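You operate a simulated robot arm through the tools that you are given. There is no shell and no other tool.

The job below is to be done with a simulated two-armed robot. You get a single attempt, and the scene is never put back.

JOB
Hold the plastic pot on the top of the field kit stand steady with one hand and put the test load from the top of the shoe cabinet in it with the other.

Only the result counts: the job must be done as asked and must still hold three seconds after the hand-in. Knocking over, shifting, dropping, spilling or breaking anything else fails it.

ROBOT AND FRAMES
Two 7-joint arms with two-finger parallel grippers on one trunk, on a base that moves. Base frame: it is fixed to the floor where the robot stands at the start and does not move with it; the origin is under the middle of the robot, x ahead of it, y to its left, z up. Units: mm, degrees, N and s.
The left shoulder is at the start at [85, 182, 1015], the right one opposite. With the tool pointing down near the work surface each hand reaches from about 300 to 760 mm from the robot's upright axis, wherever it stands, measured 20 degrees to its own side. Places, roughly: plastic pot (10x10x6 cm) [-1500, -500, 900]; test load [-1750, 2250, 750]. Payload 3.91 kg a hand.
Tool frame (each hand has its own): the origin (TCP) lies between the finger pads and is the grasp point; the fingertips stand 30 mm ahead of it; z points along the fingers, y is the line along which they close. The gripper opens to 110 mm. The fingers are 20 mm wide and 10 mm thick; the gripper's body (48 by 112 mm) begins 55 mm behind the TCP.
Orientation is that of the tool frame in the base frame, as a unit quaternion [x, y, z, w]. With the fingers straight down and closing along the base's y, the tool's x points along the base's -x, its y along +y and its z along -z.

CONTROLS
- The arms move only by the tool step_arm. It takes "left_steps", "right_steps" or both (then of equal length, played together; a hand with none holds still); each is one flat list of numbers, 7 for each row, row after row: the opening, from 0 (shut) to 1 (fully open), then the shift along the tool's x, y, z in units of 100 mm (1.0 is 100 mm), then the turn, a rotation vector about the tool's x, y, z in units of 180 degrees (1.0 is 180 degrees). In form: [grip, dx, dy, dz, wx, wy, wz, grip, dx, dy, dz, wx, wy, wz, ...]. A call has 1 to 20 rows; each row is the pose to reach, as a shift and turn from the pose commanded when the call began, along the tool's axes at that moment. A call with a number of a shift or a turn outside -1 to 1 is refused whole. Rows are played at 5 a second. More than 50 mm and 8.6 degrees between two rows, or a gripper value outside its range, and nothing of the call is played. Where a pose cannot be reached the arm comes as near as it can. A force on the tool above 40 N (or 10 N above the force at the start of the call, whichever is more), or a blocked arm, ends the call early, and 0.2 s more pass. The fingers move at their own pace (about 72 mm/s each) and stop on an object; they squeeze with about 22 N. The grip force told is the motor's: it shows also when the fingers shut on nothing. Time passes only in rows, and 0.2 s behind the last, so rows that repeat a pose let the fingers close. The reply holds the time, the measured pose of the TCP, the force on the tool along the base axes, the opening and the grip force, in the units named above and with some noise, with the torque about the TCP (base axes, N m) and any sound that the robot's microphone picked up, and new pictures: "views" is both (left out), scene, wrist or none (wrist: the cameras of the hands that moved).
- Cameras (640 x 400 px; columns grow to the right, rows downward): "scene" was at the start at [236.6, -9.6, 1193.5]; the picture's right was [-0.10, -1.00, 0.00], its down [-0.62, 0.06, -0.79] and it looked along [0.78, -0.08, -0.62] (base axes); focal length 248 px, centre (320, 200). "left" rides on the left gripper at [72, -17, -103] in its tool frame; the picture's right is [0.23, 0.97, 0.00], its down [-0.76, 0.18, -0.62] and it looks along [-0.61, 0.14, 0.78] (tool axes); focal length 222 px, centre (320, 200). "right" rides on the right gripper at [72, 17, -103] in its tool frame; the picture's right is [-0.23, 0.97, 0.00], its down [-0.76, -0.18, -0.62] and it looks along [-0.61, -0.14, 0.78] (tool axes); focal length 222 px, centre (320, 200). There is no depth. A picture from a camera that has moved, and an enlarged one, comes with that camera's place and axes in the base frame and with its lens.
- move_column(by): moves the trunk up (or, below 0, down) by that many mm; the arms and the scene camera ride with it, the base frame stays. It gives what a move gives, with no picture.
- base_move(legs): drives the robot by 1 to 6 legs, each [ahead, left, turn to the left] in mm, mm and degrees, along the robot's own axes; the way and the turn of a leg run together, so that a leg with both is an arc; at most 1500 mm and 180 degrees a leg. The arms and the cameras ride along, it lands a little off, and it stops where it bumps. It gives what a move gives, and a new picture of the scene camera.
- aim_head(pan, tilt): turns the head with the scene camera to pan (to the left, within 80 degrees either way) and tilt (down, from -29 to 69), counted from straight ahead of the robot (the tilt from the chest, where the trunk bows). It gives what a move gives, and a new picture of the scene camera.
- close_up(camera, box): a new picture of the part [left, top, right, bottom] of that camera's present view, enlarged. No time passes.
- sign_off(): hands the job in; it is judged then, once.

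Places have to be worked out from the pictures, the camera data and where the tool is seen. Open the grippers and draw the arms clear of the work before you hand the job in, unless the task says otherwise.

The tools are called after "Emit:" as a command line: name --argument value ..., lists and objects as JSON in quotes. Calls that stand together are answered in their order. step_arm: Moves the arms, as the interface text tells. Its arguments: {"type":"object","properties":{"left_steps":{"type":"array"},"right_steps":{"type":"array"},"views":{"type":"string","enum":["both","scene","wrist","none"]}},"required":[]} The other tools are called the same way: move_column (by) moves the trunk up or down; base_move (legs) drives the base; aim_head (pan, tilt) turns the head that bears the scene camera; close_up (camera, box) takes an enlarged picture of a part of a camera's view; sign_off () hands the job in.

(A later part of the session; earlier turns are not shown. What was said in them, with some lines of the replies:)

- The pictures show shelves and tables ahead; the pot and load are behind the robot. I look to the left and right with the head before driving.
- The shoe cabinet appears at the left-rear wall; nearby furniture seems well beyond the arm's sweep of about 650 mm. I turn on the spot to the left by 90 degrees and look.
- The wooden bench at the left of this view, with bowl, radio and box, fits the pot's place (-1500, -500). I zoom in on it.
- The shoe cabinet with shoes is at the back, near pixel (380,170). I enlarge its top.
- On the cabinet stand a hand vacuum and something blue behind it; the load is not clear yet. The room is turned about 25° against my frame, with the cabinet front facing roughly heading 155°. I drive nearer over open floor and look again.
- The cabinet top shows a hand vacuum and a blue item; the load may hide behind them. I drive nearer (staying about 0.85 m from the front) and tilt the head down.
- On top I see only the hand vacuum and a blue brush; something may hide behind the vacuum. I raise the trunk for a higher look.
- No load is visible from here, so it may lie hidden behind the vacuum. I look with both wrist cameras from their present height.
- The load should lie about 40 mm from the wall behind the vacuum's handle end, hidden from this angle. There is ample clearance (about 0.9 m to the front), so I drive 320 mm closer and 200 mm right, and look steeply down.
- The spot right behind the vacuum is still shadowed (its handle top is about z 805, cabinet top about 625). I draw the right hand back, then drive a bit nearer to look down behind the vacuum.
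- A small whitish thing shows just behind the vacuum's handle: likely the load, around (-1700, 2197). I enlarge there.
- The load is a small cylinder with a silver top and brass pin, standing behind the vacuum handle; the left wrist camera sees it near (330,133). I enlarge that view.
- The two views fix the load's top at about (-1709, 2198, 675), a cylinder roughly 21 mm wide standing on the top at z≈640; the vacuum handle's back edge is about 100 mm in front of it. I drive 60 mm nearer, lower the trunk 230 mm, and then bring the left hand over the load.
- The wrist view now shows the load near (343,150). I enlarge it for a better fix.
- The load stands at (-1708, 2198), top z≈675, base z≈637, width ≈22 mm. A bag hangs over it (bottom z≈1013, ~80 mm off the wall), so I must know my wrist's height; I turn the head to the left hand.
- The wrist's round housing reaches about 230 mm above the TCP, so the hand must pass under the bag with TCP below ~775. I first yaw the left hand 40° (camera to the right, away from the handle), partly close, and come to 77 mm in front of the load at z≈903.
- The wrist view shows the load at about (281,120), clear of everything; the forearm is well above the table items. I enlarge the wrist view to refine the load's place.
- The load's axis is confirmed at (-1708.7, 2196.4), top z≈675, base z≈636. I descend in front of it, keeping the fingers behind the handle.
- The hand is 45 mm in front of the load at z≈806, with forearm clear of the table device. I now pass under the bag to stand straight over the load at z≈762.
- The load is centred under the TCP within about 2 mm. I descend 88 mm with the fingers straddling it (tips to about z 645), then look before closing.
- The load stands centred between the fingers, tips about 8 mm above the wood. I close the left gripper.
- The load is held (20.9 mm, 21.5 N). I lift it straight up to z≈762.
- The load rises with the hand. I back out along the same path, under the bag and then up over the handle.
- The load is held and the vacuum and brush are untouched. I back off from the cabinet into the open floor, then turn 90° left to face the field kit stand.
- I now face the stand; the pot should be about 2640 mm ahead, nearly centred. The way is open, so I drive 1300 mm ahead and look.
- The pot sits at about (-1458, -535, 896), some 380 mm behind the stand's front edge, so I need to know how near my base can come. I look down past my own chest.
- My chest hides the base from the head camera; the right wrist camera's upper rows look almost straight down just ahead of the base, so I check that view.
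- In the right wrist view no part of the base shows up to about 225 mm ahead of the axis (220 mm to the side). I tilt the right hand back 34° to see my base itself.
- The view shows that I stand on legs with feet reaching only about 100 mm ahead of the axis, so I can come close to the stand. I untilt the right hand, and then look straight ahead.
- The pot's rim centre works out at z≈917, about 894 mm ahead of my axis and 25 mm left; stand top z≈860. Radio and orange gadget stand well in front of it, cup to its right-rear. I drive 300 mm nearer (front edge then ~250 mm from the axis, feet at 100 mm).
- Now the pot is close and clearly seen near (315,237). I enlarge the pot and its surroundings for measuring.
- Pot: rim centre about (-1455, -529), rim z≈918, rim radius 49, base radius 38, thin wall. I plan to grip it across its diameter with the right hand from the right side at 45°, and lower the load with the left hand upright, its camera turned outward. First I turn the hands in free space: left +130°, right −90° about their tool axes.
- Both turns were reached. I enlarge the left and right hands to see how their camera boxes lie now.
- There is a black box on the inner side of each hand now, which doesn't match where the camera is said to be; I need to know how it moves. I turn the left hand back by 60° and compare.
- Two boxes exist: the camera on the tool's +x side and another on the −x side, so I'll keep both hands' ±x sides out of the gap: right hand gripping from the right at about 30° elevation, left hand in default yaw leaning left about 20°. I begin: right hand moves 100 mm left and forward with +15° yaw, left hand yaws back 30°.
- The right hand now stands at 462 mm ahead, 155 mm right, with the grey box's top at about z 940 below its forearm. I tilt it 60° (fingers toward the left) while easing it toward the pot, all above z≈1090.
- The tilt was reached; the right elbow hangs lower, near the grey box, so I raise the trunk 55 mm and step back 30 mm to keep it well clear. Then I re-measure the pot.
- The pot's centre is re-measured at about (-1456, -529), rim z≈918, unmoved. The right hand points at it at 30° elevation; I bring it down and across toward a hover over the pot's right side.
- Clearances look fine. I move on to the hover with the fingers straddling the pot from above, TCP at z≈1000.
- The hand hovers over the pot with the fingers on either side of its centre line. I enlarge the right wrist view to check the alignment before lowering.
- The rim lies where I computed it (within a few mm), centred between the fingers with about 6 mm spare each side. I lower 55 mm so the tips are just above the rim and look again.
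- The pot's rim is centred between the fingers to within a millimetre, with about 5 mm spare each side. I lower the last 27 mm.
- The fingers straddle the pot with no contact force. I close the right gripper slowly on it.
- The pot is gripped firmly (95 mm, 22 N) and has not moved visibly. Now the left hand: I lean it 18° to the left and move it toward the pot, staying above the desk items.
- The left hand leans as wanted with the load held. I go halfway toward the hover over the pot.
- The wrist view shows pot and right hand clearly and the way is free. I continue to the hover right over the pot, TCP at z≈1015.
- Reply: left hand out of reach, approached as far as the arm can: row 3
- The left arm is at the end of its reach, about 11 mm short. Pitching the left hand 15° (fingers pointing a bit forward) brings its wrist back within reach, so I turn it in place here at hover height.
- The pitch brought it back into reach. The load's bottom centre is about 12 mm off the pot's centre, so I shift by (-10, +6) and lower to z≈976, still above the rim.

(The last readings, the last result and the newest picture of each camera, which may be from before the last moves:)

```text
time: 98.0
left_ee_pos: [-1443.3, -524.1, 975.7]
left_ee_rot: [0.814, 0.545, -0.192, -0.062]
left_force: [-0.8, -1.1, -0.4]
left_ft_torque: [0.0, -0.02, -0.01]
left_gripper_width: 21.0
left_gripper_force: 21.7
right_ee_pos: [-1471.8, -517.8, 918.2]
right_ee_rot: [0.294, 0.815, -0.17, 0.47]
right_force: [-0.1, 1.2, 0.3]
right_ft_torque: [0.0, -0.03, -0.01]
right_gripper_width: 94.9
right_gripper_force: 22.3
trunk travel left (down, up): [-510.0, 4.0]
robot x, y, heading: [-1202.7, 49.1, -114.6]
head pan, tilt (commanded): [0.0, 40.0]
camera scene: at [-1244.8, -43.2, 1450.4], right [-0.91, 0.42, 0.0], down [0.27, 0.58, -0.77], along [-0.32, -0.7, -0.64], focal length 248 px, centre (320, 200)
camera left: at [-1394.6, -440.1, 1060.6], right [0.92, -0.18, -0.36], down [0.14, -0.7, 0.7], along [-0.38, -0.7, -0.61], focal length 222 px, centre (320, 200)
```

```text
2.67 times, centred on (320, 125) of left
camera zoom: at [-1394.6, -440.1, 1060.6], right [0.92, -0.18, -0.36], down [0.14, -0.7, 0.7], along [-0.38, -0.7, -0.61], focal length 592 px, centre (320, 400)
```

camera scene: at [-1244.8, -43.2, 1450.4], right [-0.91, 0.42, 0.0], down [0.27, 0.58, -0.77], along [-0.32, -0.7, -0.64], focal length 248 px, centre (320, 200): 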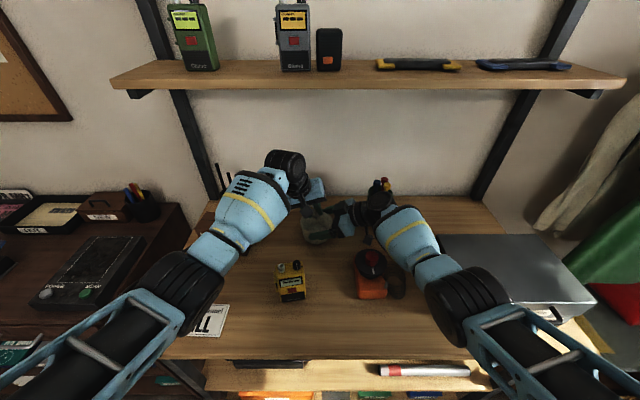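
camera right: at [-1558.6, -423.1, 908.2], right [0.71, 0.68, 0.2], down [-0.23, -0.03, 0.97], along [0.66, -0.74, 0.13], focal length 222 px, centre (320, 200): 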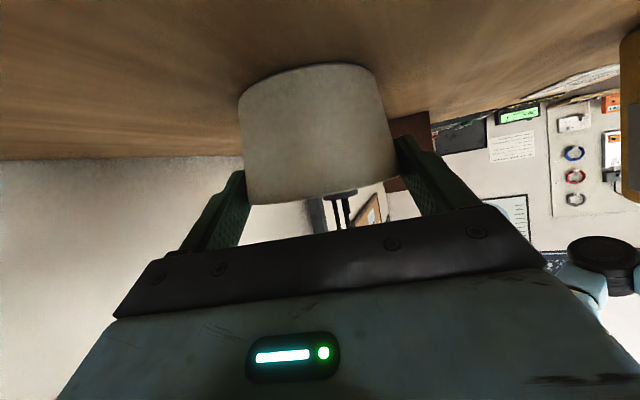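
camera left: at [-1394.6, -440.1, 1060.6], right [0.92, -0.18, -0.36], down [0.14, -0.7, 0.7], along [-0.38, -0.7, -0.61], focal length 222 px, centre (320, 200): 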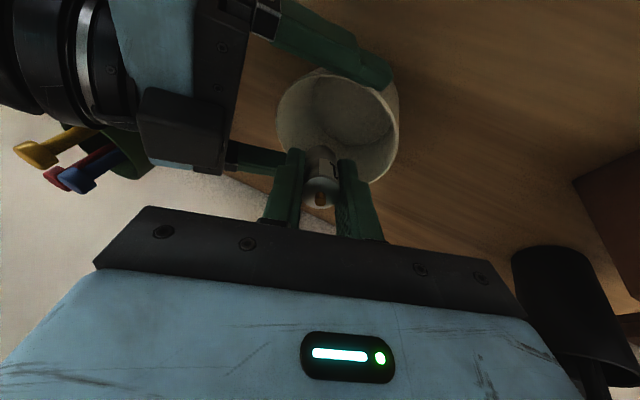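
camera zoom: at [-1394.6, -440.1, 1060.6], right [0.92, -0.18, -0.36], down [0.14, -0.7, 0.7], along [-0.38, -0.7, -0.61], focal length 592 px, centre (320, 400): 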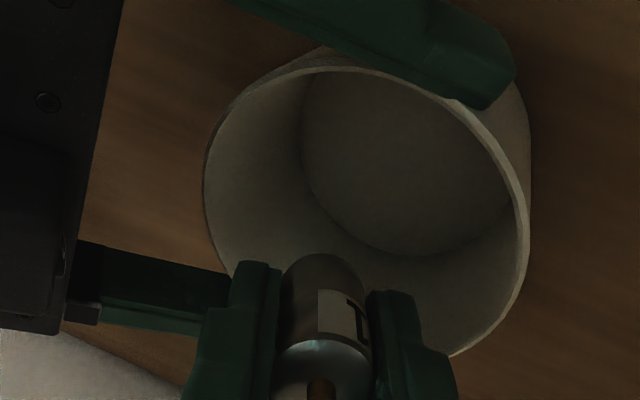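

The wrist view matches my computed pot centre (ellipse centre within 2 px), and the load's bottom is over the pot's middle. I lower 40 mm so that the load enters the pot.

Emit:
step_arm --left_steps '[0, 0.03, 0.044, 0.122, 0, 0, 0, 0, 0.061, 0.088, 0.245, 0, 0, 0, 0, 0.091, 0.132, 0.367, 0, 0, 0]' --views "both"

Emit:
close_up --camera "scene" --box '[250, 140, 410, 260]'

Emit:
close_up --camera "left" --box '[200, 80, 440, 230]'

```text
time: 98.8
left_ee_pos: [-1442.3, -527.7, 936.3]
left_ee_rot: [0.814, 0.545, -0.192, -0.061]
left_force: [-0.8, 0.1, -0.4]
left_ft_torque: [-0.02, -0.01, 0.0]
left_gripper_width: 21.2
left_gripper_force: 22.4
right_ee_pos: [-1471.6, -517.5, 917.8]
right_ee_rot: [0.294, 0.815, -0.17, 0.47]
right_force: [-0.6, 0.0, 1.0]
right_ft_torque: [0.02, 0.02, 0.0]
right_gripper_width: 94.9
right_gripper_force: 22.3
trunk travel left (down, up): [-510.0, 4.0]
robot x, y, heading: [-1203.6, 51.5, -114.6]
head pan, tilt (commanded): [0.0, 40.0]
camera scene: at [-1244.6, -43.3, 1450.4], right [-0.91, 0.42, 0.0], down [0.27, 0.58, -0.77], along [-0.32, -0.7, -0.64], focal length 248 px, centre (320, 200)
camera left: at [-1393.1, -441.9, 1020.9], right [0.92, -0.18, -0.36], down [0.14, -0.7, 0.7], along [-0.38, -0.7, -0.61], focal length 222 px, centre (320, 200)
```

scene: 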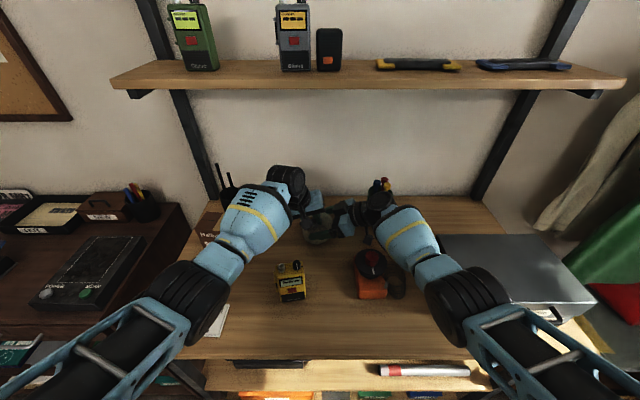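
left: 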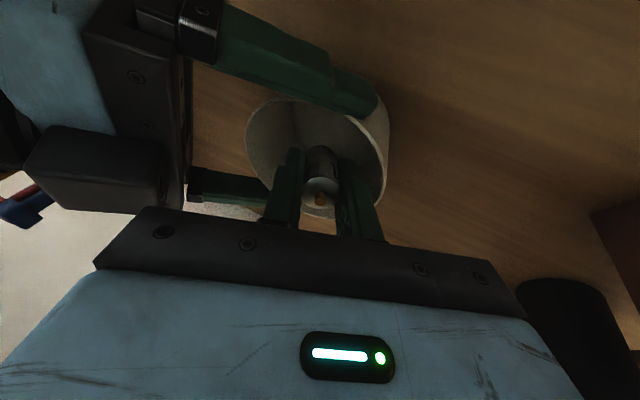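

```text
3.33 times, centred on (330, 200) of scene
camera zoom: at [-1244.6, -43.3, 1450.4], right [-0.91, 0.42, 0.0], down [0.27, 0.58, -0.77], along [-0.32, -0.7, -0.64], focal length 828 px, centre (287, 200)
```

zoom: 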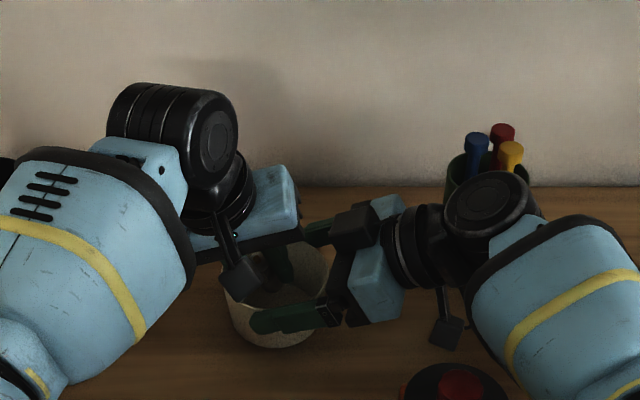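

```text
2.67 times, centred on (320, 155) of left
camera zoom: at [-1393.1, -441.9, 1020.9], right [0.92, -0.18, -0.36], down [0.14, -0.7, 0.7], along [-0.38, -0.7, -0.61], focal length 592 px, centre (320, 320)
```

zoom: 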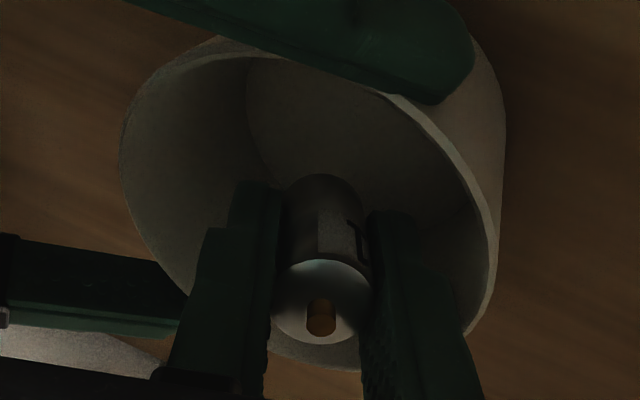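

The load is inside the pot's mouth, clear of the wall. I lower another 31 mm to about 4 mm over the pot's floor.

Emit:
step_arm --left_steps '[0, 0.031, 0.028, 0.095, 0, 0, 0, 0, 0.062, 0.057, 0.19, 0, 0, 0, 0, 0.093, 0.085, 0.284, 0, 0, 0]' --views "both"

Emit:
close_up --camera "scene" --box '[250, 140, 410, 260]'

Emit:
close_up --camera "left" --box '[200, 80, 440, 230]'

```text
time: 99.6
left_ee_pos: [-1443.0, -524.1, 909.3]
left_ee_rot: [0.814, 0.544, -0.194, -0.06]
left_force: [-6.0, -0.6, 7.8]
left_ft_torque: [0.0, -0.34, -0.03]
left_gripper_width: 21.1
left_gripper_force: 21.8
right_ee_pos: [-1471.2, -516.3, 917.5]
right_ee_rot: [0.292, 0.815, -0.169, 0.471]
right_force: [4.8, -1.1, -3.0]
right_ft_torque: [0.01, 0.41, 0.03]
right_gripper_width: 95.0
right_gripper_force: 22.6
trunk travel left (down, up): [-510.0, 4.0]
robot x, y, heading: [-1199.8, 48.6, -114.5]
head pan, tilt (commanded): [0.0, 40.0]
camera scene: at [-1244.7, -42.7, 1450.6], right [-0.91, 0.42, 0.0], down [0.27, 0.58, -0.77], along [-0.32, -0.7, -0.64], focal length 248 px, centre (320, 200)
camera left: at [-1394.5, -439.4, 992.2], right [0.91, -0.18, -0.36], down [0.14, -0.69, 0.71], along [-0.38, -0.7, -0.61], focal length 222 px, centre (320, 200)
```

scene: 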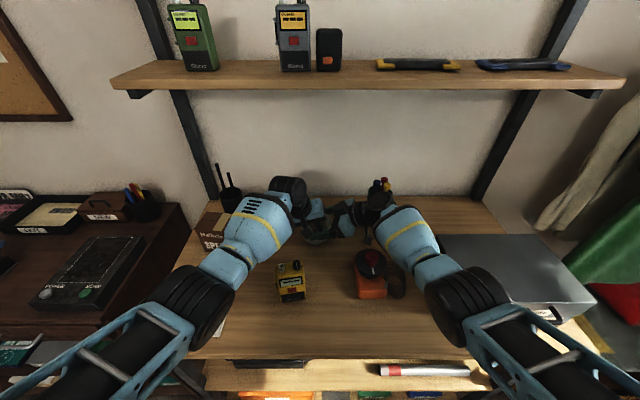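
left: 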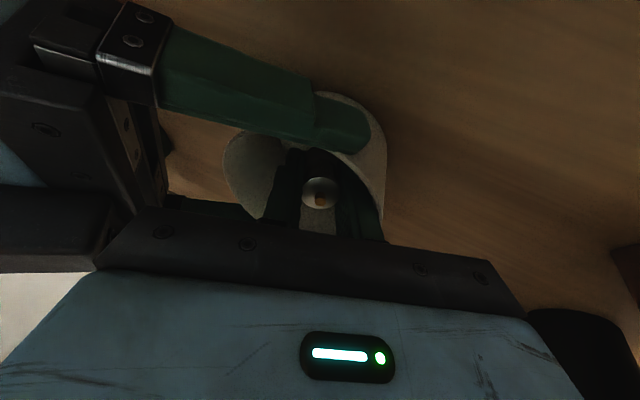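

```text
3.33 times, centred on (330, 200) of scene
camera zoom: at [-1244.7, -42.7, 1450.6], right [-0.91, 0.42, 0.0], down [0.27, 0.58, -0.77], along [-0.32, -0.7, -0.64], focal length 828 px, centre (287, 200)
```

zoom: 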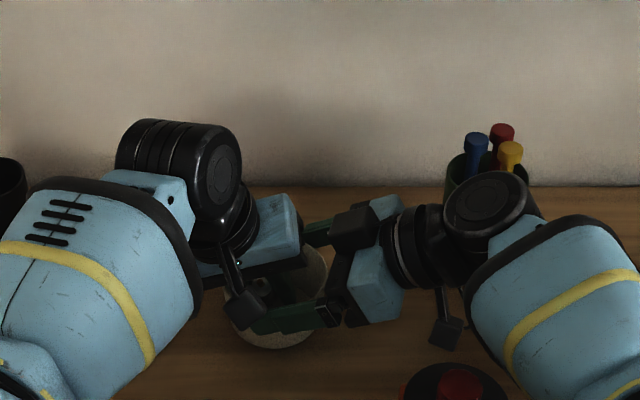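

```text
2.67 times, centred on (320, 155) of left
camera zoom: at [-1394.5, -439.4, 992.2], right [0.91, -0.18, -0.36], down [0.14, -0.69, 0.71], along [-0.38, -0.7, -0.61], focal length 592 px, centre (320, 320)
```

zoom: 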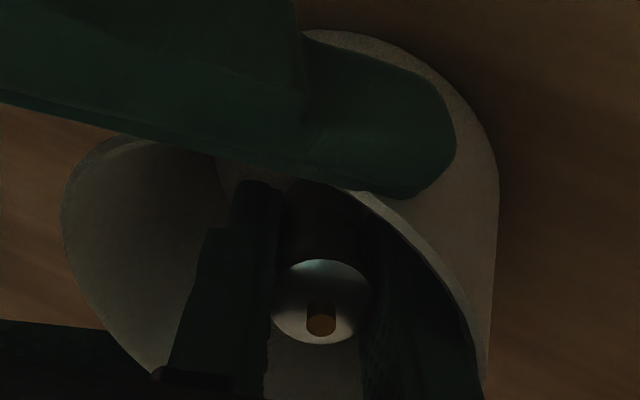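

A light contact (about 8–10 N) appeared: from the torque it lies at the pot's left rim against the thick root of my left finger. I raise 8 mm, shift 6 mm right and 7 mm forward so the finger clears the rim, and lower again.

Emit:
step_arm --left_steps '[0, -0.02, -0.025, -0.074, 0, 0, 0, 0, -0.083, -0.081, -0.038, 0, 0, 0, 0, -0.073, -0.068, -0.001, 0, 0, 0]' --views "both"

Emit:
close_up --camera "left" --box '[200, 80, 440, 230]'

```text
time: 100.4
left_ee_pos: [-1450.2, -527.1, 910.2]
left_ee_rot: [0.814, 0.545, -0.192, -0.061]
left_force: [0.0, 0.3, -0.8]
left_ft_torque: [0.01, 0.02, 0.01]
left_gripper_width: 21.0
left_gripper_force: 22.0
right_ee_pos: [-1472.4, -517.6, 918.1]
right_ee_rot: [0.294, 0.815, -0.169, 0.469]
right_force: [-0.2, 0.5, 0.1]
right_ft_torque: [-0.03, 0.05, 0.0]
right_gripper_width: 94.6
right_gripper_force: 22.1
trunk travel left (down, up): [-510.0, 4.0]
robot x, y, heading: [-1202.7, 49.4, -114.9]
head pan, tilt (commanded): [0.0, 40.0]
camera scene: at [-1244.4, -43.4, 1450.4], right [-0.91, 0.42, 0.0], down [0.27, 0.58, -0.77], along [-0.32, -0.7, -0.64], focal length 248 px, centre (320, 200)
camera left: at [-1402.0, -443.2, 993.6], right [0.92, -0.18, -0.36], down [0.14, -0.7, 0.7], along [-0.37, -0.69, -0.61], focal length 222 px, centre (320, 200)
```

scene: 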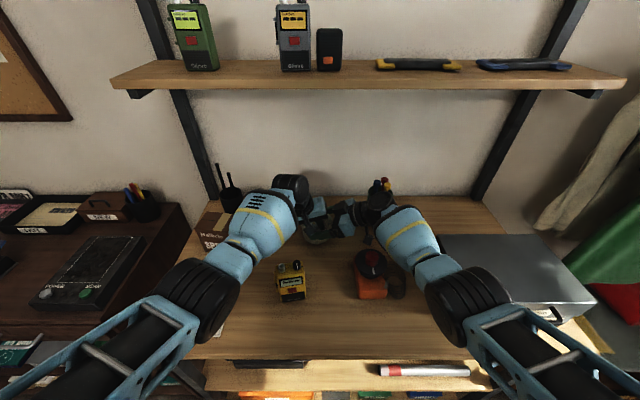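
left: 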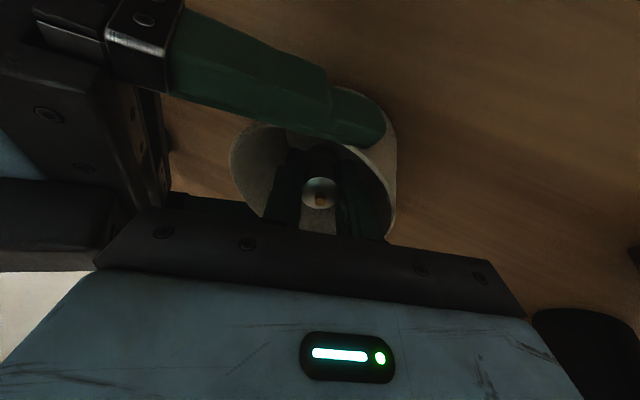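

```text
2.67 times, centred on (320, 155) of left
camera zoom: at [-1402.0, -443.2, 993.6], right [0.92, -0.18, -0.36], down [0.14, -0.7, 0.7], along [-0.37, -0.69, -0.61], focal length 592 px, centre (320, 320)
```

zoom: 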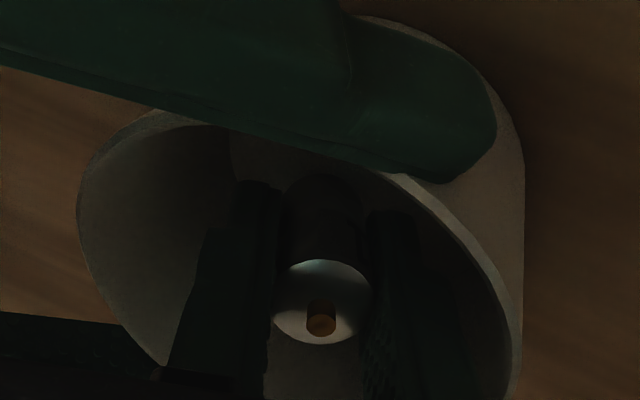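

The contact is gone (forces near zero). I shift slightly further (2 mm right, 6 mm forward) for finger room, and lower 5 mm to bring the load near the pot's floor.

Emit:
step_arm --left_steps '[0, -0.056, -0.019, 0.021, 0, 0, 0, 0, -0.044, -0.003, 0.067, 0, 0, 0, 0, -0.044, -0.003, 0.067, 0, 0, 0]' --views "both"

Emit:
close_up --camera "left" --box '[200, 80, 440, 230]'

Emit:
close_up --camera "scene" --box '[290, 180, 370, 240]'

```text
time: 101.2
left_ee_pos: [-1455.1, -532.7, 904.0]
left_ee_rot: [0.814, 0.545, -0.191, -0.061]
left_force: [0.7, 0.0, -1.0]
left_ft_torque: [-0.01, 0.0, -0.02]
left_gripper_width: 20.8
left_gripper_force: 21.5
right_ee_pos: [-1472.7, -516.1, 917.5]
right_ee_rot: [0.293, 0.815, -0.169, 0.47]
right_force: [0.9, 0.0, 0.2]
right_ft_torque: [0.01, 0.0, -0.01]
right_gripper_width: 94.5
right_gripper_force: 21.7
trunk travel left (down, up): [-510.0, 4.0]
robot x, y, heading: [-1203.4, 47.6, -114.6]
head pan, tilt (commanded): [0.0, 40.0]
camera scene: at [-1244.7, -43.3, 1450.4], right [-0.91, 0.42, 0.0], down [0.27, 0.58, -0.77], along [-0.32, -0.7, -0.64], focal length 248 px, centre (320, 200)
camera left: at [-1407.1, -447.7, 988.2], right [0.92, -0.18, -0.36], down [0.14, -0.7, 0.7], along [-0.38, -0.69, -0.61], focal length 222 px, centre (320, 200)
```

scene: 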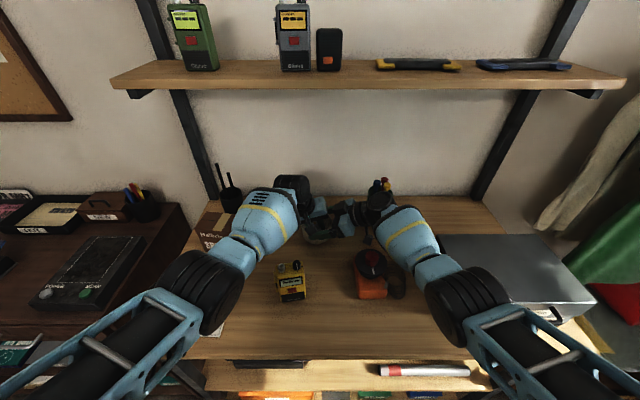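
left: 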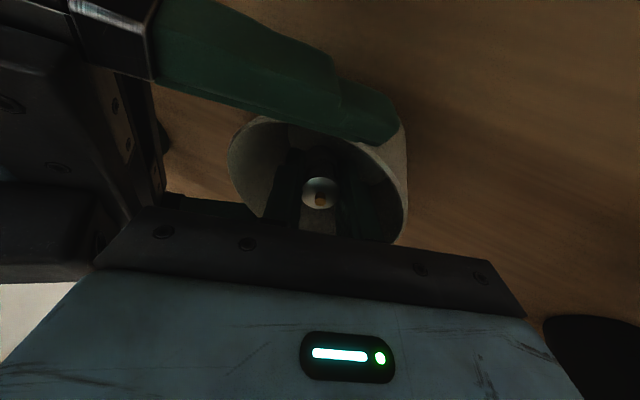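

```text
2.67 times, centred on (320, 155) of left
camera zoom: at [-1407.1, -447.7, 988.2], right [0.92, -0.18, -0.36], down [0.14, -0.7, 0.7], along [-0.38, -0.69, -0.61], focal length 592 px, centre (320, 320)
```

zoom: 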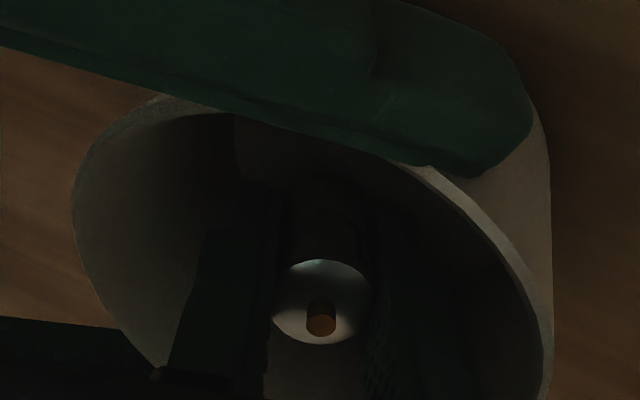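

```text
6.67 times, centred on (330, 210) of scene
camera zoom: at [-1244.7, -43.3, 1450.4], right [-0.91, 0.42, 0.0], down [0.27, 0.58, -0.77], along [-0.32, -0.7, -0.64], focal length 1655 px, centre (253, 133)
```

zoom: 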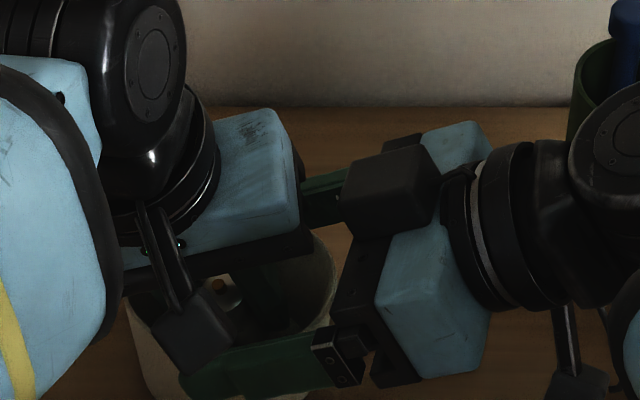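

No contact anywhere and the load's lower edge is about 2–3 mm over the pot's floor; the gap between the hands is about 17 mm. I open the left gripper just a little (to ~27 mm) to release the load.

Emit:
step_arm --left_steps '[0.21, 0, 0, 0, 0, 0, 0, 0.23, 0, 0, 0, 0, 0, 0, 0.25, 0, 0, 0, 0, 0, 0, 0.25, 0, 0, 0, 0, 0, 0]' --views "both"

Emit:
close_up --camera "left" --box '[200, 80, 440, 230]'

Emit:
close_up --camera "scene" --box '[290, 180, 370, 240]'

```text
time: 102.2
left_ee_pos: [-1455.3, -531.4, 904.8]
left_ee_rot: [0.813, 0.546, -0.192, -0.062]
left_force: [0.3, -0.3, -0.8]
left_ft_torque: [0.0, 0.01, -0.01]
left_gripper_width: 27.2
left_gripper_force: 0.1
right_ee_pos: [-1472.2, -516.4, 917.2]
right_ee_rot: [0.294, 0.815, -0.17, 0.47]
right_force: [0.1, 0.4, -0.7]
right_ft_torque: [0.01, 0.0, -0.01]
right_gripper_width: 94.6
right_gripper_force: 22.1
trunk travel left (down, up): [-510.0, 4.0]
robot x, y, heading: [-1197.9, 49.2, -114.7]
head pan, tilt (commanded): [0.0, 40.0]
camera scene: at [-1244.6, -43.3, 1450.4], right [-0.91, 0.42, 0.0], down [0.27, 0.58, -0.77], along [-0.32, -0.7, -0.64], focal length 248 px, centre (320, 200)
camera left: at [-1407.0, -447.7, 988.3], right [0.92, -0.18, -0.36], down [0.14, -0.7, 0.7], along [-0.38, -0.69, -0.61], focal length 222 px, centre (320, 200)
```

scene: 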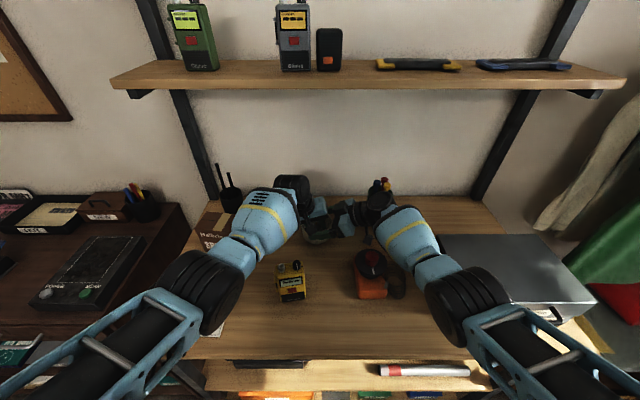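
left: 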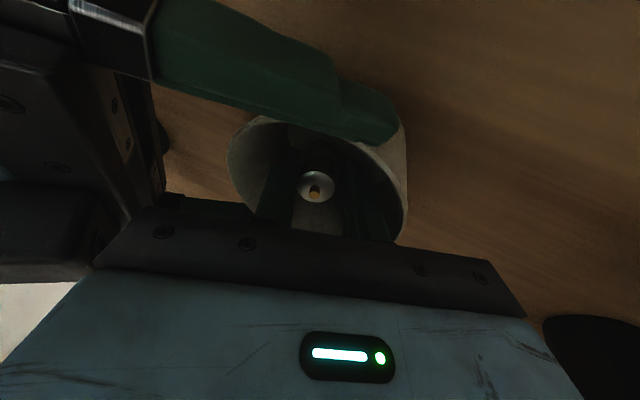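

```text
2.67 times, centred on (320, 155) of left
camera zoom: at [-1407.0, -447.7, 988.3], right [0.92, -0.18, -0.36], down [0.14, -0.7, 0.7], along [-0.38, -0.69, -0.61], focal length 592 px, centre (320, 320)
```

zoom: 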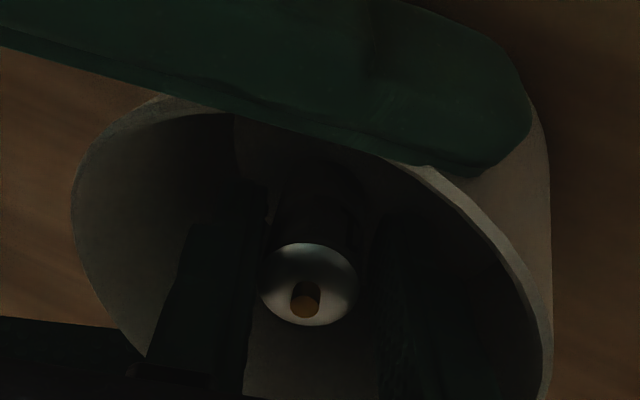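

```text
6.67 times, centred on (330, 210) of scene
camera zoom: at [-1244.6, -43.3, 1450.4], right [-0.91, 0.42, 0.0], down [0.27, 0.58, -0.77], along [-0.32, -0.7, -0.64], focal length 1655 px, centre (253, 133)
```

zoom: 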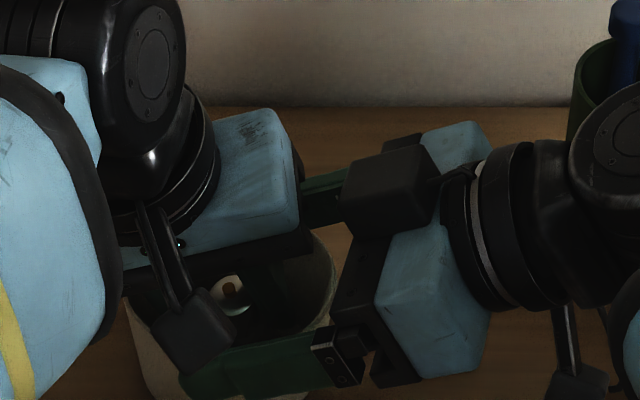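

The load has come off and stands in the pot. I shift the left hand 1.5 mm to centre the fingers around it and then draw it back straight along its own axis.

Emit:
step_arm --left_steps '[0.25, 0, -0.015, 0, 0, 0, 0, 0.25, 0, -0.015, -0.08, 0, 0, 0, 0.25, 0, -0.015, -0.2, 0, 0, 0, 0.25, 0, -0.015, -0.35, 0, 0, 0, 0.25, 0, -0.015, -0.5, 0, 0, 0, 0.25, 0, -0.015, -0.7, 0, 0, 0, 0.25, 0, -0.015, -0.9, 0, 0, 0]' --views "both"

Emit:
close_up --camera "left" --box '[200, 50, 440, 200]'

Emit:
close_up --camera "scene" --box '[270, 180, 370, 255]'

```text
time: 103.8
left_ee_pos: [-1421.7, -521.7, 988.2]
left_ee_rot: [0.813, 0.546, -0.192, -0.061]
left_force: [-0.3, -0.3, 0.4]
left_ft_torque: [-0.02, 0.0, 0.0]
left_gripper_width: 27.7
left_gripper_force: 0.1
right_ee_pos: [-1472.1, -518.3, 917.7]
right_ee_rot: [0.293, 0.815, -0.169, 0.471]
right_force: [0.0, -0.7, -1.0]
right_ft_torque: [0.04, -0.01, 0.02]
right_gripper_width: 94.7
right_gripper_force: 22.1
trunk travel left (down, up): [-510.0, 4.0]
robot x, y, heading: [-1202.1, 52.5, -114.7]
head pan, tilt (commanded): [0.0, 40.0]
camera scene: at [-1244.4, -43.1, 1450.4], right [-0.91, 0.42, 0.0], down [0.27, 0.58, -0.77], along [-0.32, -0.7, -0.64], focal length 248 px, centre (320, 200)
camera left: at [-1373.0, -437.1, 1071.9], right [0.92, -0.18, -0.36], down [0.14, -0.7, 0.7], along [-0.38, -0.7, -0.61], focal length 222 px, centre (320, 200)
```

scene: 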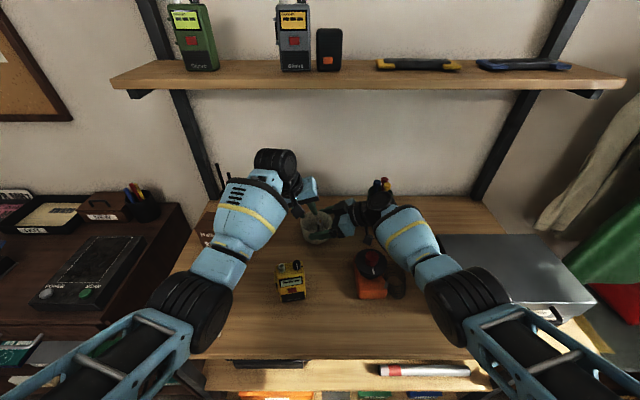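
left: 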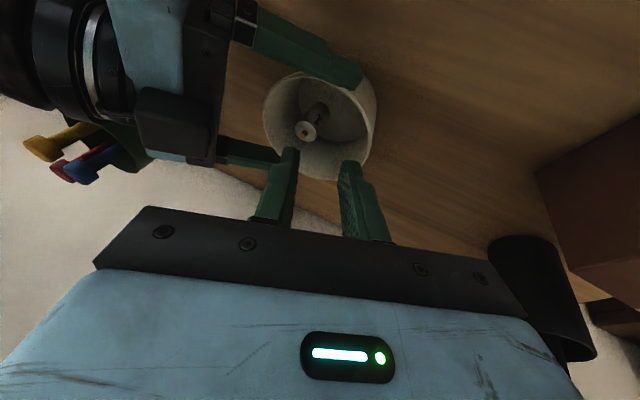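

```text
2.67 times, centred on (320, 125) of left
camera zoom: at [-1373.0, -437.1, 1071.9], right [0.92, -0.18, -0.36], down [0.14, -0.7, 0.7], along [-0.38, -0.7, -0.61], focal length 592 px, centre (320, 400)
```

zoom: 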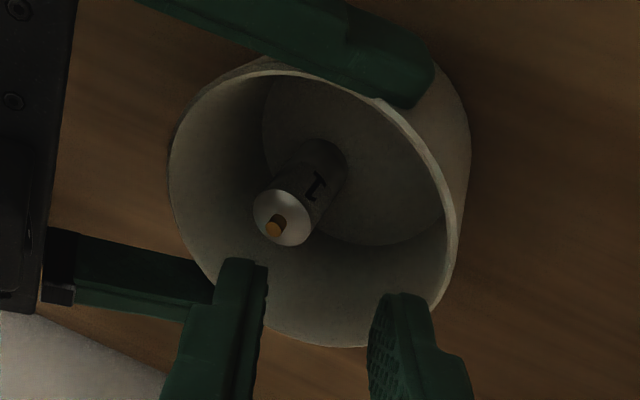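

```text
5.33 times, centred on (320, 218) of scene
camera zoom: at [-1244.4, -43.1, 1450.4], right [-0.91, 0.42, 0.0], down [0.27, 0.58, -0.77], along [-0.32, -0.7, -0.64], focal length 1324 px, centre (320, 107)
```

zoom: 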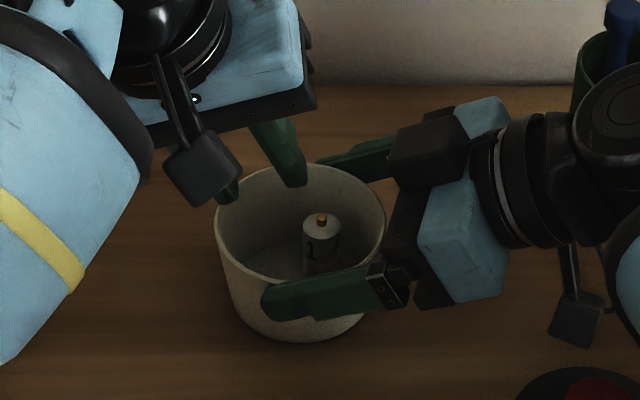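

The load stands upright in the pot, and the left fingers are above the rim. I draw the left hand up and away to the left along its approach path.

Emit:
step_arm --left_steps '[0.25, 0.054, 0.147, -0.303, 0, 0, 0, 0.25, 0.107, 0.295, -0.607, 0, 0, 0, 0.25, 0.161, 0.442, -0.91, 0, 0, 0]' --views "none"

Emit:
step_arm --left_steps '[0.25, 0.109, 0.219, -0.284, 0, 0, 0, 0.25, 0.218, 0.439, -0.569, 0, 0, 0, 0.25, 0.327, 0.658, -0.853, 0, 0, 0]' --views "scene"

Emit:
close_up --camera "scene" --box '[270, 180, 370, 255]'

```text
time: 104.6
left_ee_pos: [-1344.2, -514.1, 1056.0]
left_ee_rot: [0.813, 0.546, -0.192, -0.062]
left_force: [1.4, -0.1, -0.1]
left_ft_torque: [-0.02, -0.01, 0.03]
left_gripper_width: 27.2
left_gripper_force: 0.0
right_ee_pos: [-1471.6, -516.9, 918.1]
right_ee_rot: [0.295, 0.814, -0.171, 0.47]
right_force: [0.1, 0.6, -0.9]
right_ft_torque: [0.0, 0.02, -0.01]
right_gripper_width: 94.5
right_gripper_force: 22.0
trunk travel left (down, up): [-510.0, 4.0]
robot x, y, heading: [-1201.7, 44.7, -114.7]
head pan, tilt (commanded): [0.0, 40.0]
```

```text
time: 105.4
left_ee_pos: [-1243.0, -500.9, 1104.2]
left_ee_rot: [0.814, 0.544, -0.192, -0.061]
left_force: [-0.1, -0.2, -0.3]
left_ft_torque: [0.03, 0.01, 0.0]
left_gripper_width: 27.6
left_gripper_force: 0.1
right_ee_pos: [-1470.9, -518.9, 918.9]
right_ee_rot: [0.294, 0.815, -0.17, 0.469]
right_force: [1.1, -0.6, -1.5]
right_ft_torque: [0.02, 0.01, 0.0]
right_gripper_width: 94.8
right_gripper_force: 22.1
trunk travel left (down, up): [-510.0, 4.0]
robot x, y, heading: [-1200.9, 49.9, -114.7]
head pan, tilt (commanded): [0.0, 40.0]
camera scene: at [-1243.5, -43.0, 1450.5], right [-0.91, 0.42, 0.0], down [0.27, 0.58, -0.77], along [-0.32, -0.7, -0.64], focal length 248 px, centre (320, 200)
```

scene: 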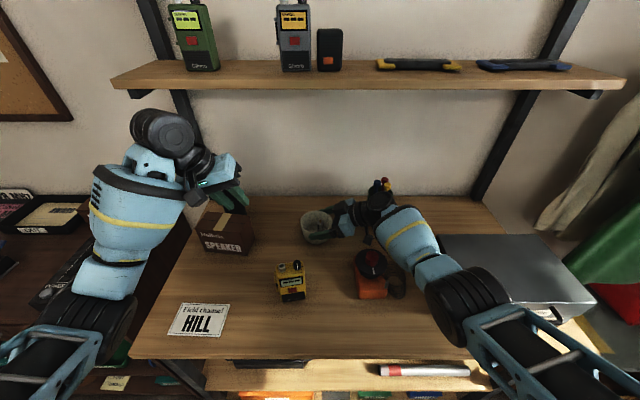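

```text
5.33 times, centred on (320, 218) of scene
camera zoom: at [-1243.5, -43.0, 1450.5], right [-0.91, 0.42, 0.0], down [0.27, 0.58, -0.77], along [-0.32, -0.7, -0.64], focal length 1324 px, centre (320, 107)
```

zoom: 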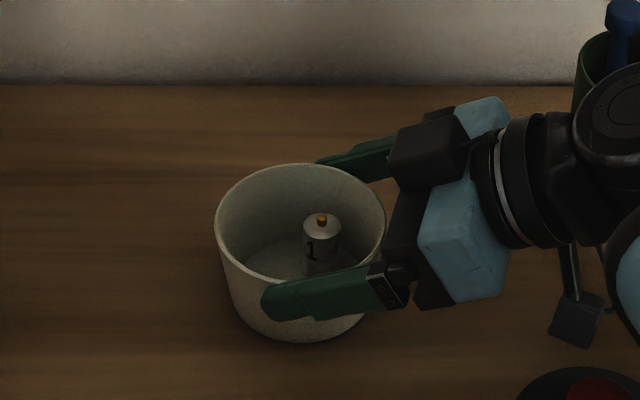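

The load stands upright in the pot. I now open the right gripper slowly, while the left hand withdraws further.

Emit:
step_arm --left_steps '[0.25, 0.136, 0.14, -0.22, 0, 0, 0, 0.25, 0.273, 0.281, -0.44, 0, 0, 0, 0.25, 0.41, 0.421, -0.66, 0, 0, 0, 0.25, 0.546, 0.562, -0.88, 0, 0, 0]' --right_steps '[0.88, 0, 0, 0, 0, 0, 0, 0.94, 0, 0, 0, 0, 0, 0, 1.0, 0, 0, 0, 0, 0, 0, 1.0, 0, 0, 0, 0, 0, 0]' --views "both"

Emit:
close_up --camera "scene" --box '[270, 180, 370, 255]'

```text
time: 106.4
left_ee_pos: [-1143.0, -463.3, 1153.6]
left_ee_rot: [0.813, 0.546, -0.193, -0.062]
left_force: [-0.5, -0.6, -0.2]
left_ft_torque: [-0.02, 0.02, 0.0]
left_gripper_width: 27.2
left_gripper_force: 0.1
right_ee_pos: [-1471.2, -517.5, 918.8]
right_ee_rot: [0.294, 0.815, -0.17, 0.469]
right_force: [0.0, -0.4, 0.0]
right_ft_torque: [0.02, 0.02, -0.03]
right_gripper_width: 110.2
right_gripper_force: 0.0
trunk travel left (down, up): [-510.0, 4.0]
robot x, y, heading: [-1202.1, 50.8, -114.8]
head pan, tilt (commanded): [0.0, 40.0]
camera scene: at [-1243.6, -42.8, 1450.5], right [-0.91, 0.42, 0.0], down [0.27, 0.58, -0.77], along [-0.32, -0.7, -0.64], focal length 248 px, centre (320, 200)
camera right: at [-1558.0, -422.9, 908.7], right [0.71, 0.68, 0.2], down [-0.23, -0.03, 0.97], along [0.66, -0.74, 0.13], focal length 222 px, centre (320, 200)
camera left: at [-1093.3, -380.0, 1237.5], right [0.92, -0.18, -0.36], down [0.14, -0.7, 0.7], along [-0.38, -0.7, -0.61], focal length 222 px, centre (320, 200)
```

scene: 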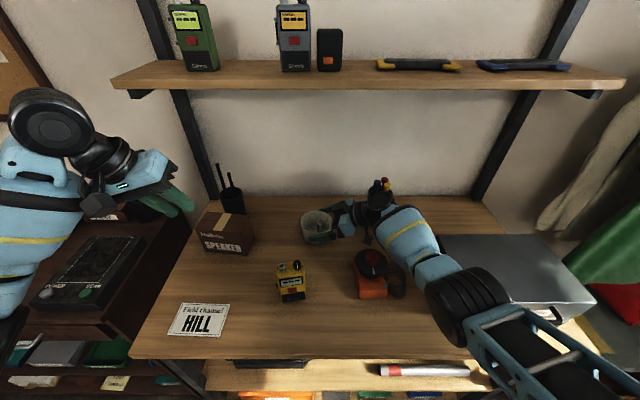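
right: 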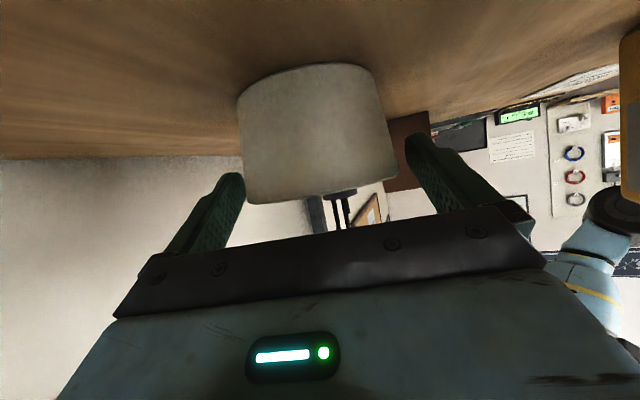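
left: 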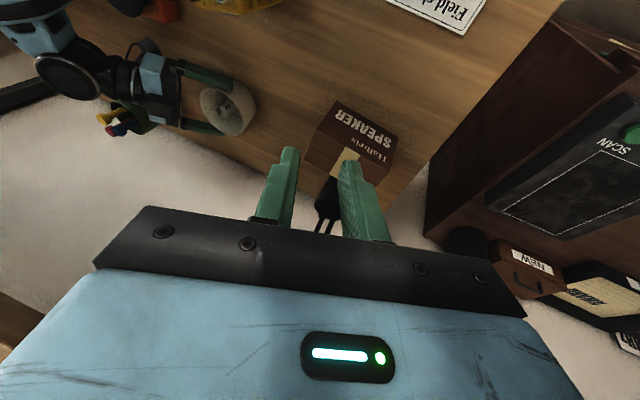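

```text
5.33 times, centred on (320, 218) of scene
camera zoom: at [-1243.6, -42.8, 1450.5], right [-0.91, 0.42, 0.0], down [0.27, 0.58, -0.77], along [-0.32, -0.7, -0.64], focal length 1324 px, centre (320, 107)
```

zoom: 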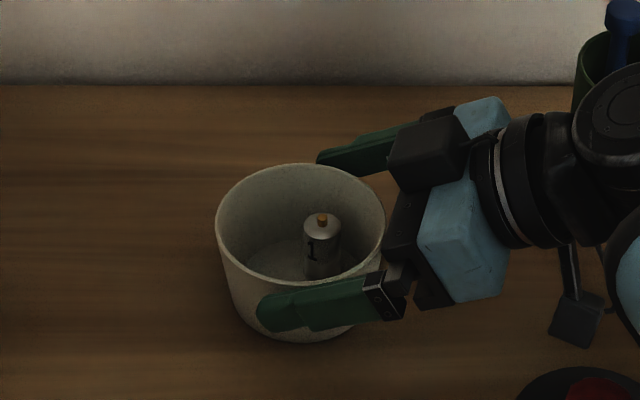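

The right gripper is fully open around the pot with even gaps, and the pot and load stay put. I lift the right hand straight up, clear of the rim.

Emit:
step_arm --right_steps '[1, -0.087, 0, -0.05, 0, 0, 0, 1, -0.216, 0, -0.126, 0, 0, 0, 1, -0.389, 0, -0.226, 0, 0, 0, 1, -0.562, 0, -0.327, 0, 0, 0, 1, -0.718, 0, -0.417, 0, 0, 0]' --views "both"

Emit:
close_up --camera "scene" --box '[270, 170, 390, 260]'

```text
time: 107.6
left_ee_pos: [-1142.7, -464.6, 1154.8]
left_ee_rot: [0.813, 0.546, -0.192, -0.061]
left_force: [-0.8, 0.8, 0.7]
left_ft_torque: [0.01, 0.02, 0.0]
left_gripper_width: 27.8
left_gripper_force: 0.0
right_ee_pos: [-1473.5, -517.9, 1002.3]
right_ee_rot: [0.293, 0.815, -0.17, 0.47]
right_force: [0.2, 0.4, 0.6]
right_ft_torque: [-0.01, -0.03, 0.01]
right_gripper_width: 109.9
right_gripper_force: 0.0
trunk travel left (down, up): [-510.0, 4.0]
robot x, y, heading: [-1202.2, 47.1, -114.8]
head pan, tilt (commanded): [0.0, 40.0]
camera scene: at [-1244.5, -43.1, 1450.4], right [-0.91, 0.42, 0.0], down [0.27, 0.58, -0.77], along [-0.32, -0.7, -0.64], focal length 248 px, centre (320, 200)
camera right: at [-1558.5, -423.0, 991.9], right [0.71, 0.68, 0.2], down [-0.23, -0.03, 0.97], along [0.66, -0.74, 0.13], focal length 222 px, centre (320, 200)
```

scene: 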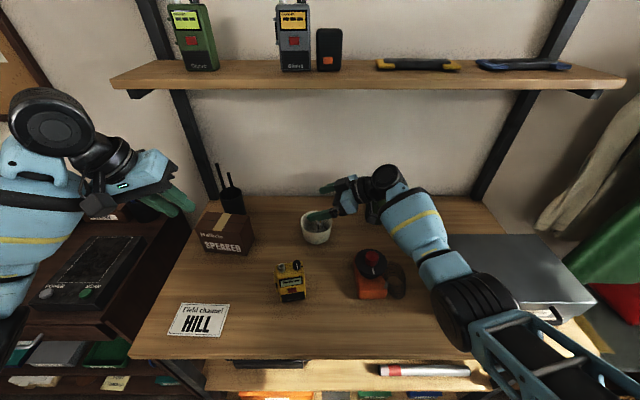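
right: 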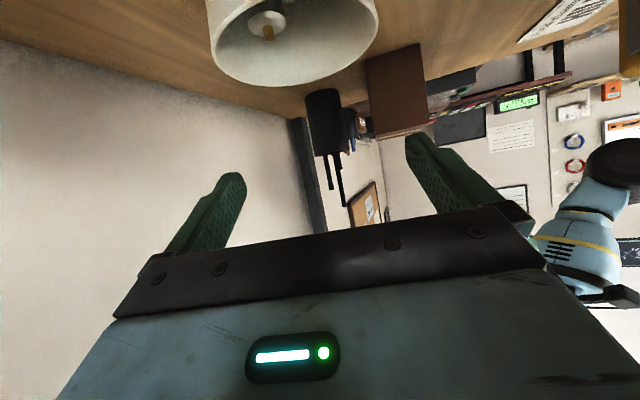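

```text
4.44 times, centred on (330, 215) of scene
camera zoom: at [-1244.5, -43.1, 1450.4], right [-0.91, 0.42, 0.0], down [0.27, 0.58, -0.77], along [-0.32, -0.7, -0.64], focal length 1103 px, centre (276, 133)
```

zoom: 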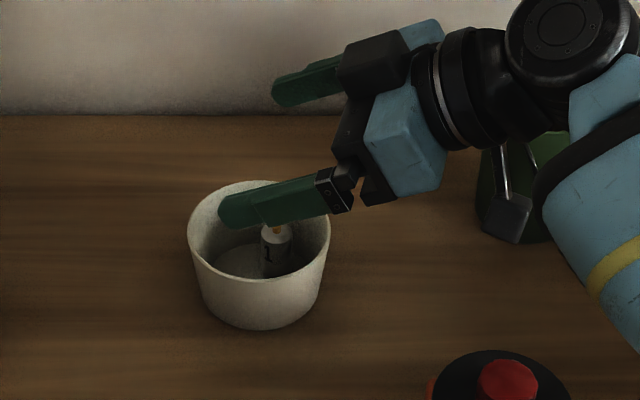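

The pot stands with the load upright in it. I take the right hand back along its approach path, up and toward me.

Emit:
step_arm --right_steps '[1, -0.066, 0.134, -0.232, 0, 0, 0, 1, -0.131, 0.267, -0.464, 0, 0, 0, 1, -0.197, 0.401, -0.696, 0, 0, 0]' --views "none"

Emit:
step_arm --right_steps '[1, -0.162, 0.097, -0.248, 0, 0, 0, 1, -0.324, 0.195, -0.496, 0, 0, 0, 1, -0.487, 0.292, -0.745, 0, 0, 0, 1, -0.649, 0.389, -0.993, 0, 0, 0]' --views "scene"

Emit:
close_up --camera "scene" --box '[270, 170, 390, 260]'

```text
time: 108.4
left_ee_pos: [-1143.7, -464.4, 1154.0]
left_ee_rot: [0.813, 0.545, -0.193, -0.061]
left_force: [0.1, 0.1, 0.3]
left_ft_torque: [0.02, 0.0, 0.02]
left_gripper_width: 27.6
left_gripper_force: 0.0
right_ee_pos: [-1484.4, -453.1, 1052.2]
right_ee_rot: [0.294, 0.815, -0.17, 0.47]
right_force: [0.1, -0.4, 0.0]
right_ft_torque: [-0.01, 0.0, 0.02]
right_gripper_width: 109.7
right_gripper_force: 0.0
trunk travel left (down, up): [-510.0, 4.0]
robot x, y, heading: [-1202.9, 47.8, -114.6]
head pan, tilt (commanded): [0.0, 40.0]
```

```text
time: 109.4
left_ee_pos: [-1141.8, -464.8, 1153.4]
left_ee_rot: [0.813, 0.546, -0.193, -0.061]
left_force: [0.1, -0.8, 0.5]
left_ft_torque: [0.02, -0.01, 0.02]
left_gripper_width: 27.4
left_gripper_force: 0.1
right_ee_pos: [-1501.9, -389.1, 1159.5]
right_ee_rot: [0.294, 0.814, -0.17, 0.471]
right_force: [0.7, -0.1, 0.4]
right_ft_torque: [-0.06, -0.03, 0.01]
right_gripper_width: 110.2
right_gripper_force: 0.0
trunk travel left (down, up): [-510.0, 4.0]
robot x, y, heading: [-1196.7, 48.3, -115.0]
head pan, tilt (commanded): [0.0, 40.0]
camera scene: at [-1244.8, -42.6, 1450.5], right [-0.91, 0.42, 0.0], down [0.27, 0.58, -0.77], along [-0.32, -0.7, -0.64], focal length 248 px, centre (320, 200)
```

scene: 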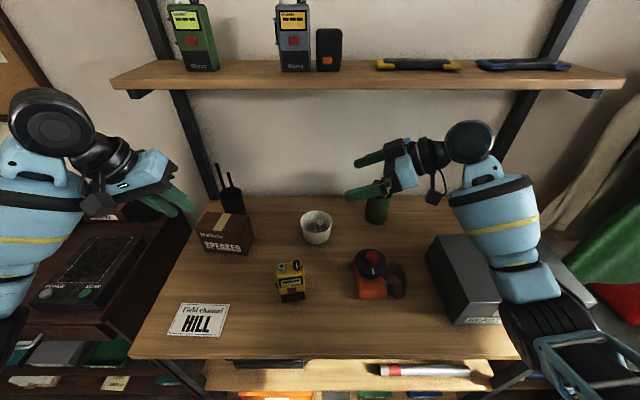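

```text
4.44 times, centred on (330, 215) of scene
camera zoom: at [-1244.8, -42.6, 1450.5], right [-0.91, 0.42, 0.0], down [0.27, 0.58, -0.77], along [-0.32, -0.7, -0.64], focal length 1103 px, centre (276, 133)
```

zoom: 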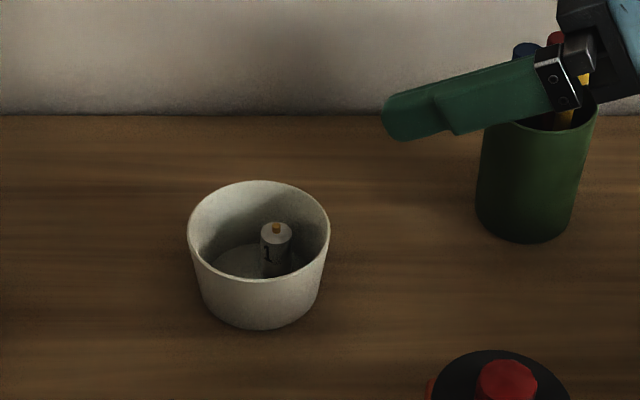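

The load stands upright in the unmoved pot and nothing else is disturbed. I open the left gripper and back off 300 mm to draw both arms clear.

Emit:
step_arm --left_steps '[0.6, 0, 0, 0, 0, 0, 0, 1.0, 0, 0, 0, 0, 0, 0, 1.0, 0, 0, 0, 0, 0, 0]' --views "none"

Emit:
base_move --legs '[[-300, 0, 0]]'

Emit:
close_up --camera "scene" --box '[200, 80, 440, 230]'

```text
time: 110.2
left_ee_pos: [-1142.6, -464.2, 1154.1]
left_ee_rot: [0.813, 0.546, -0.192, -0.061]
left_force: [0.2, 0.0, 0.4]
left_ft_torque: [0.02, 0.01, -0.02]
left_gripper_width: 110.1
left_gripper_force: 0.1
right_ee_pos: [-1500.8, -390.0, 1158.9]
right_ee_rot: [0.294, 0.815, -0.17, 0.469]
right_force: [-0.3, 0.6, -0.5]
right_ft_torque: [-0.01, -0.02, 0.0]
right_gripper_width: 110.0
right_gripper_force: 0.1
trunk travel left (down, up): [-510.0, 4.0]
robot x, y, heading: [-1202.2, 48.1, -114.7]
head pan, tilt (commanded): [0.0, 40.0]
```

```text
time: 112.3
left_ee_pos: [-1016.7, -190.6, 1153.2]
left_ee_rot: [0.814, 0.545, -0.193, -0.062]
left_force: [-0.7, 0.1, -0.7]
left_ft_torque: [-0.01, 0.01, -0.02]
left_gripper_width: 110.1
left_gripper_force: 0.1
right_ee_pos: [-1375.5, -116.3, 1158.3]
right_ee_rot: [0.294, 0.815, -0.171, 0.47]
right_force: [-0.4, -0.3, 0.5]
right_ft_torque: [0.01, -0.02, -0.01]
right_gripper_width: 110.1
right_gripper_force: 0.1
trunk travel left (down, up): [-510.0, 4.0]
robot x, y, heading: [-1079.0, 320.7, -114.8]
head pan, tilt (commanded): [0.0, 40.0]
camera scene: at [-1118.7, 230.4, 1450.4], right [-0.91, 0.42, 0.0], down [0.27, 0.58, -0.77], along [-0.32, -0.7, -0.64], focal length 248 px, centre (320, 200)
```

scene: 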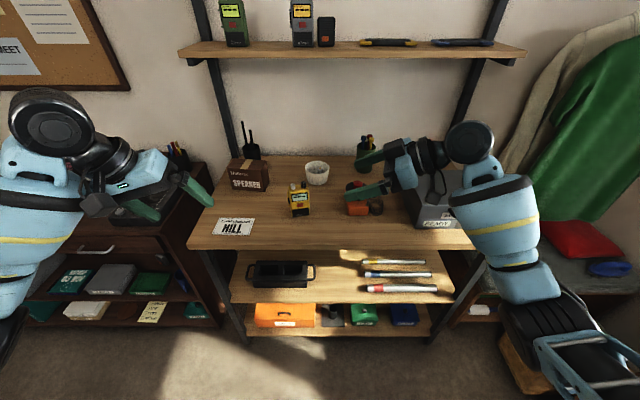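

```text
2.67 times, centred on (320, 155) of scene
camera zoom: at [-1118.7, 230.4, 1450.4], right [-0.91, 0.42, 0.0], down [0.27, 0.58, -0.77], along [-0.32, -0.7, -0.64], focal length 662 px, centre (320, 320)
```

zoom: 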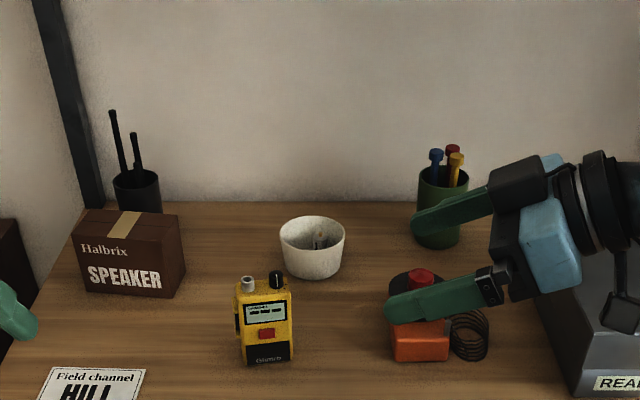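

Both grippers are open and clear. The pot is in its place on the stand with the load in it, and everything else on the stand looks as before. I hand the job in.

Emit:
sign_off

```text
The job is handed in.
```

The test load is standing upright in the plastic pot on the field kit stand, and I have handed the job in. No verdict has come back.

- **Load:** it was hidden behind the hand vacuum on the shoe cabinet. I picked it up with the left hand without touching the vacuum or the brush.
- **Pot:** the right hand gripped it across its width the whole time the load went in. My left finger briefly pressed on the pot's rim with about 10 N while lowering. I lifted off, shifted a few millimetres and carried on. The pot did not visibly move.
- **Afterwards:** both grippers are open and the robot has backed 300 mm away. The last pictures show the other things on the stand as they were.
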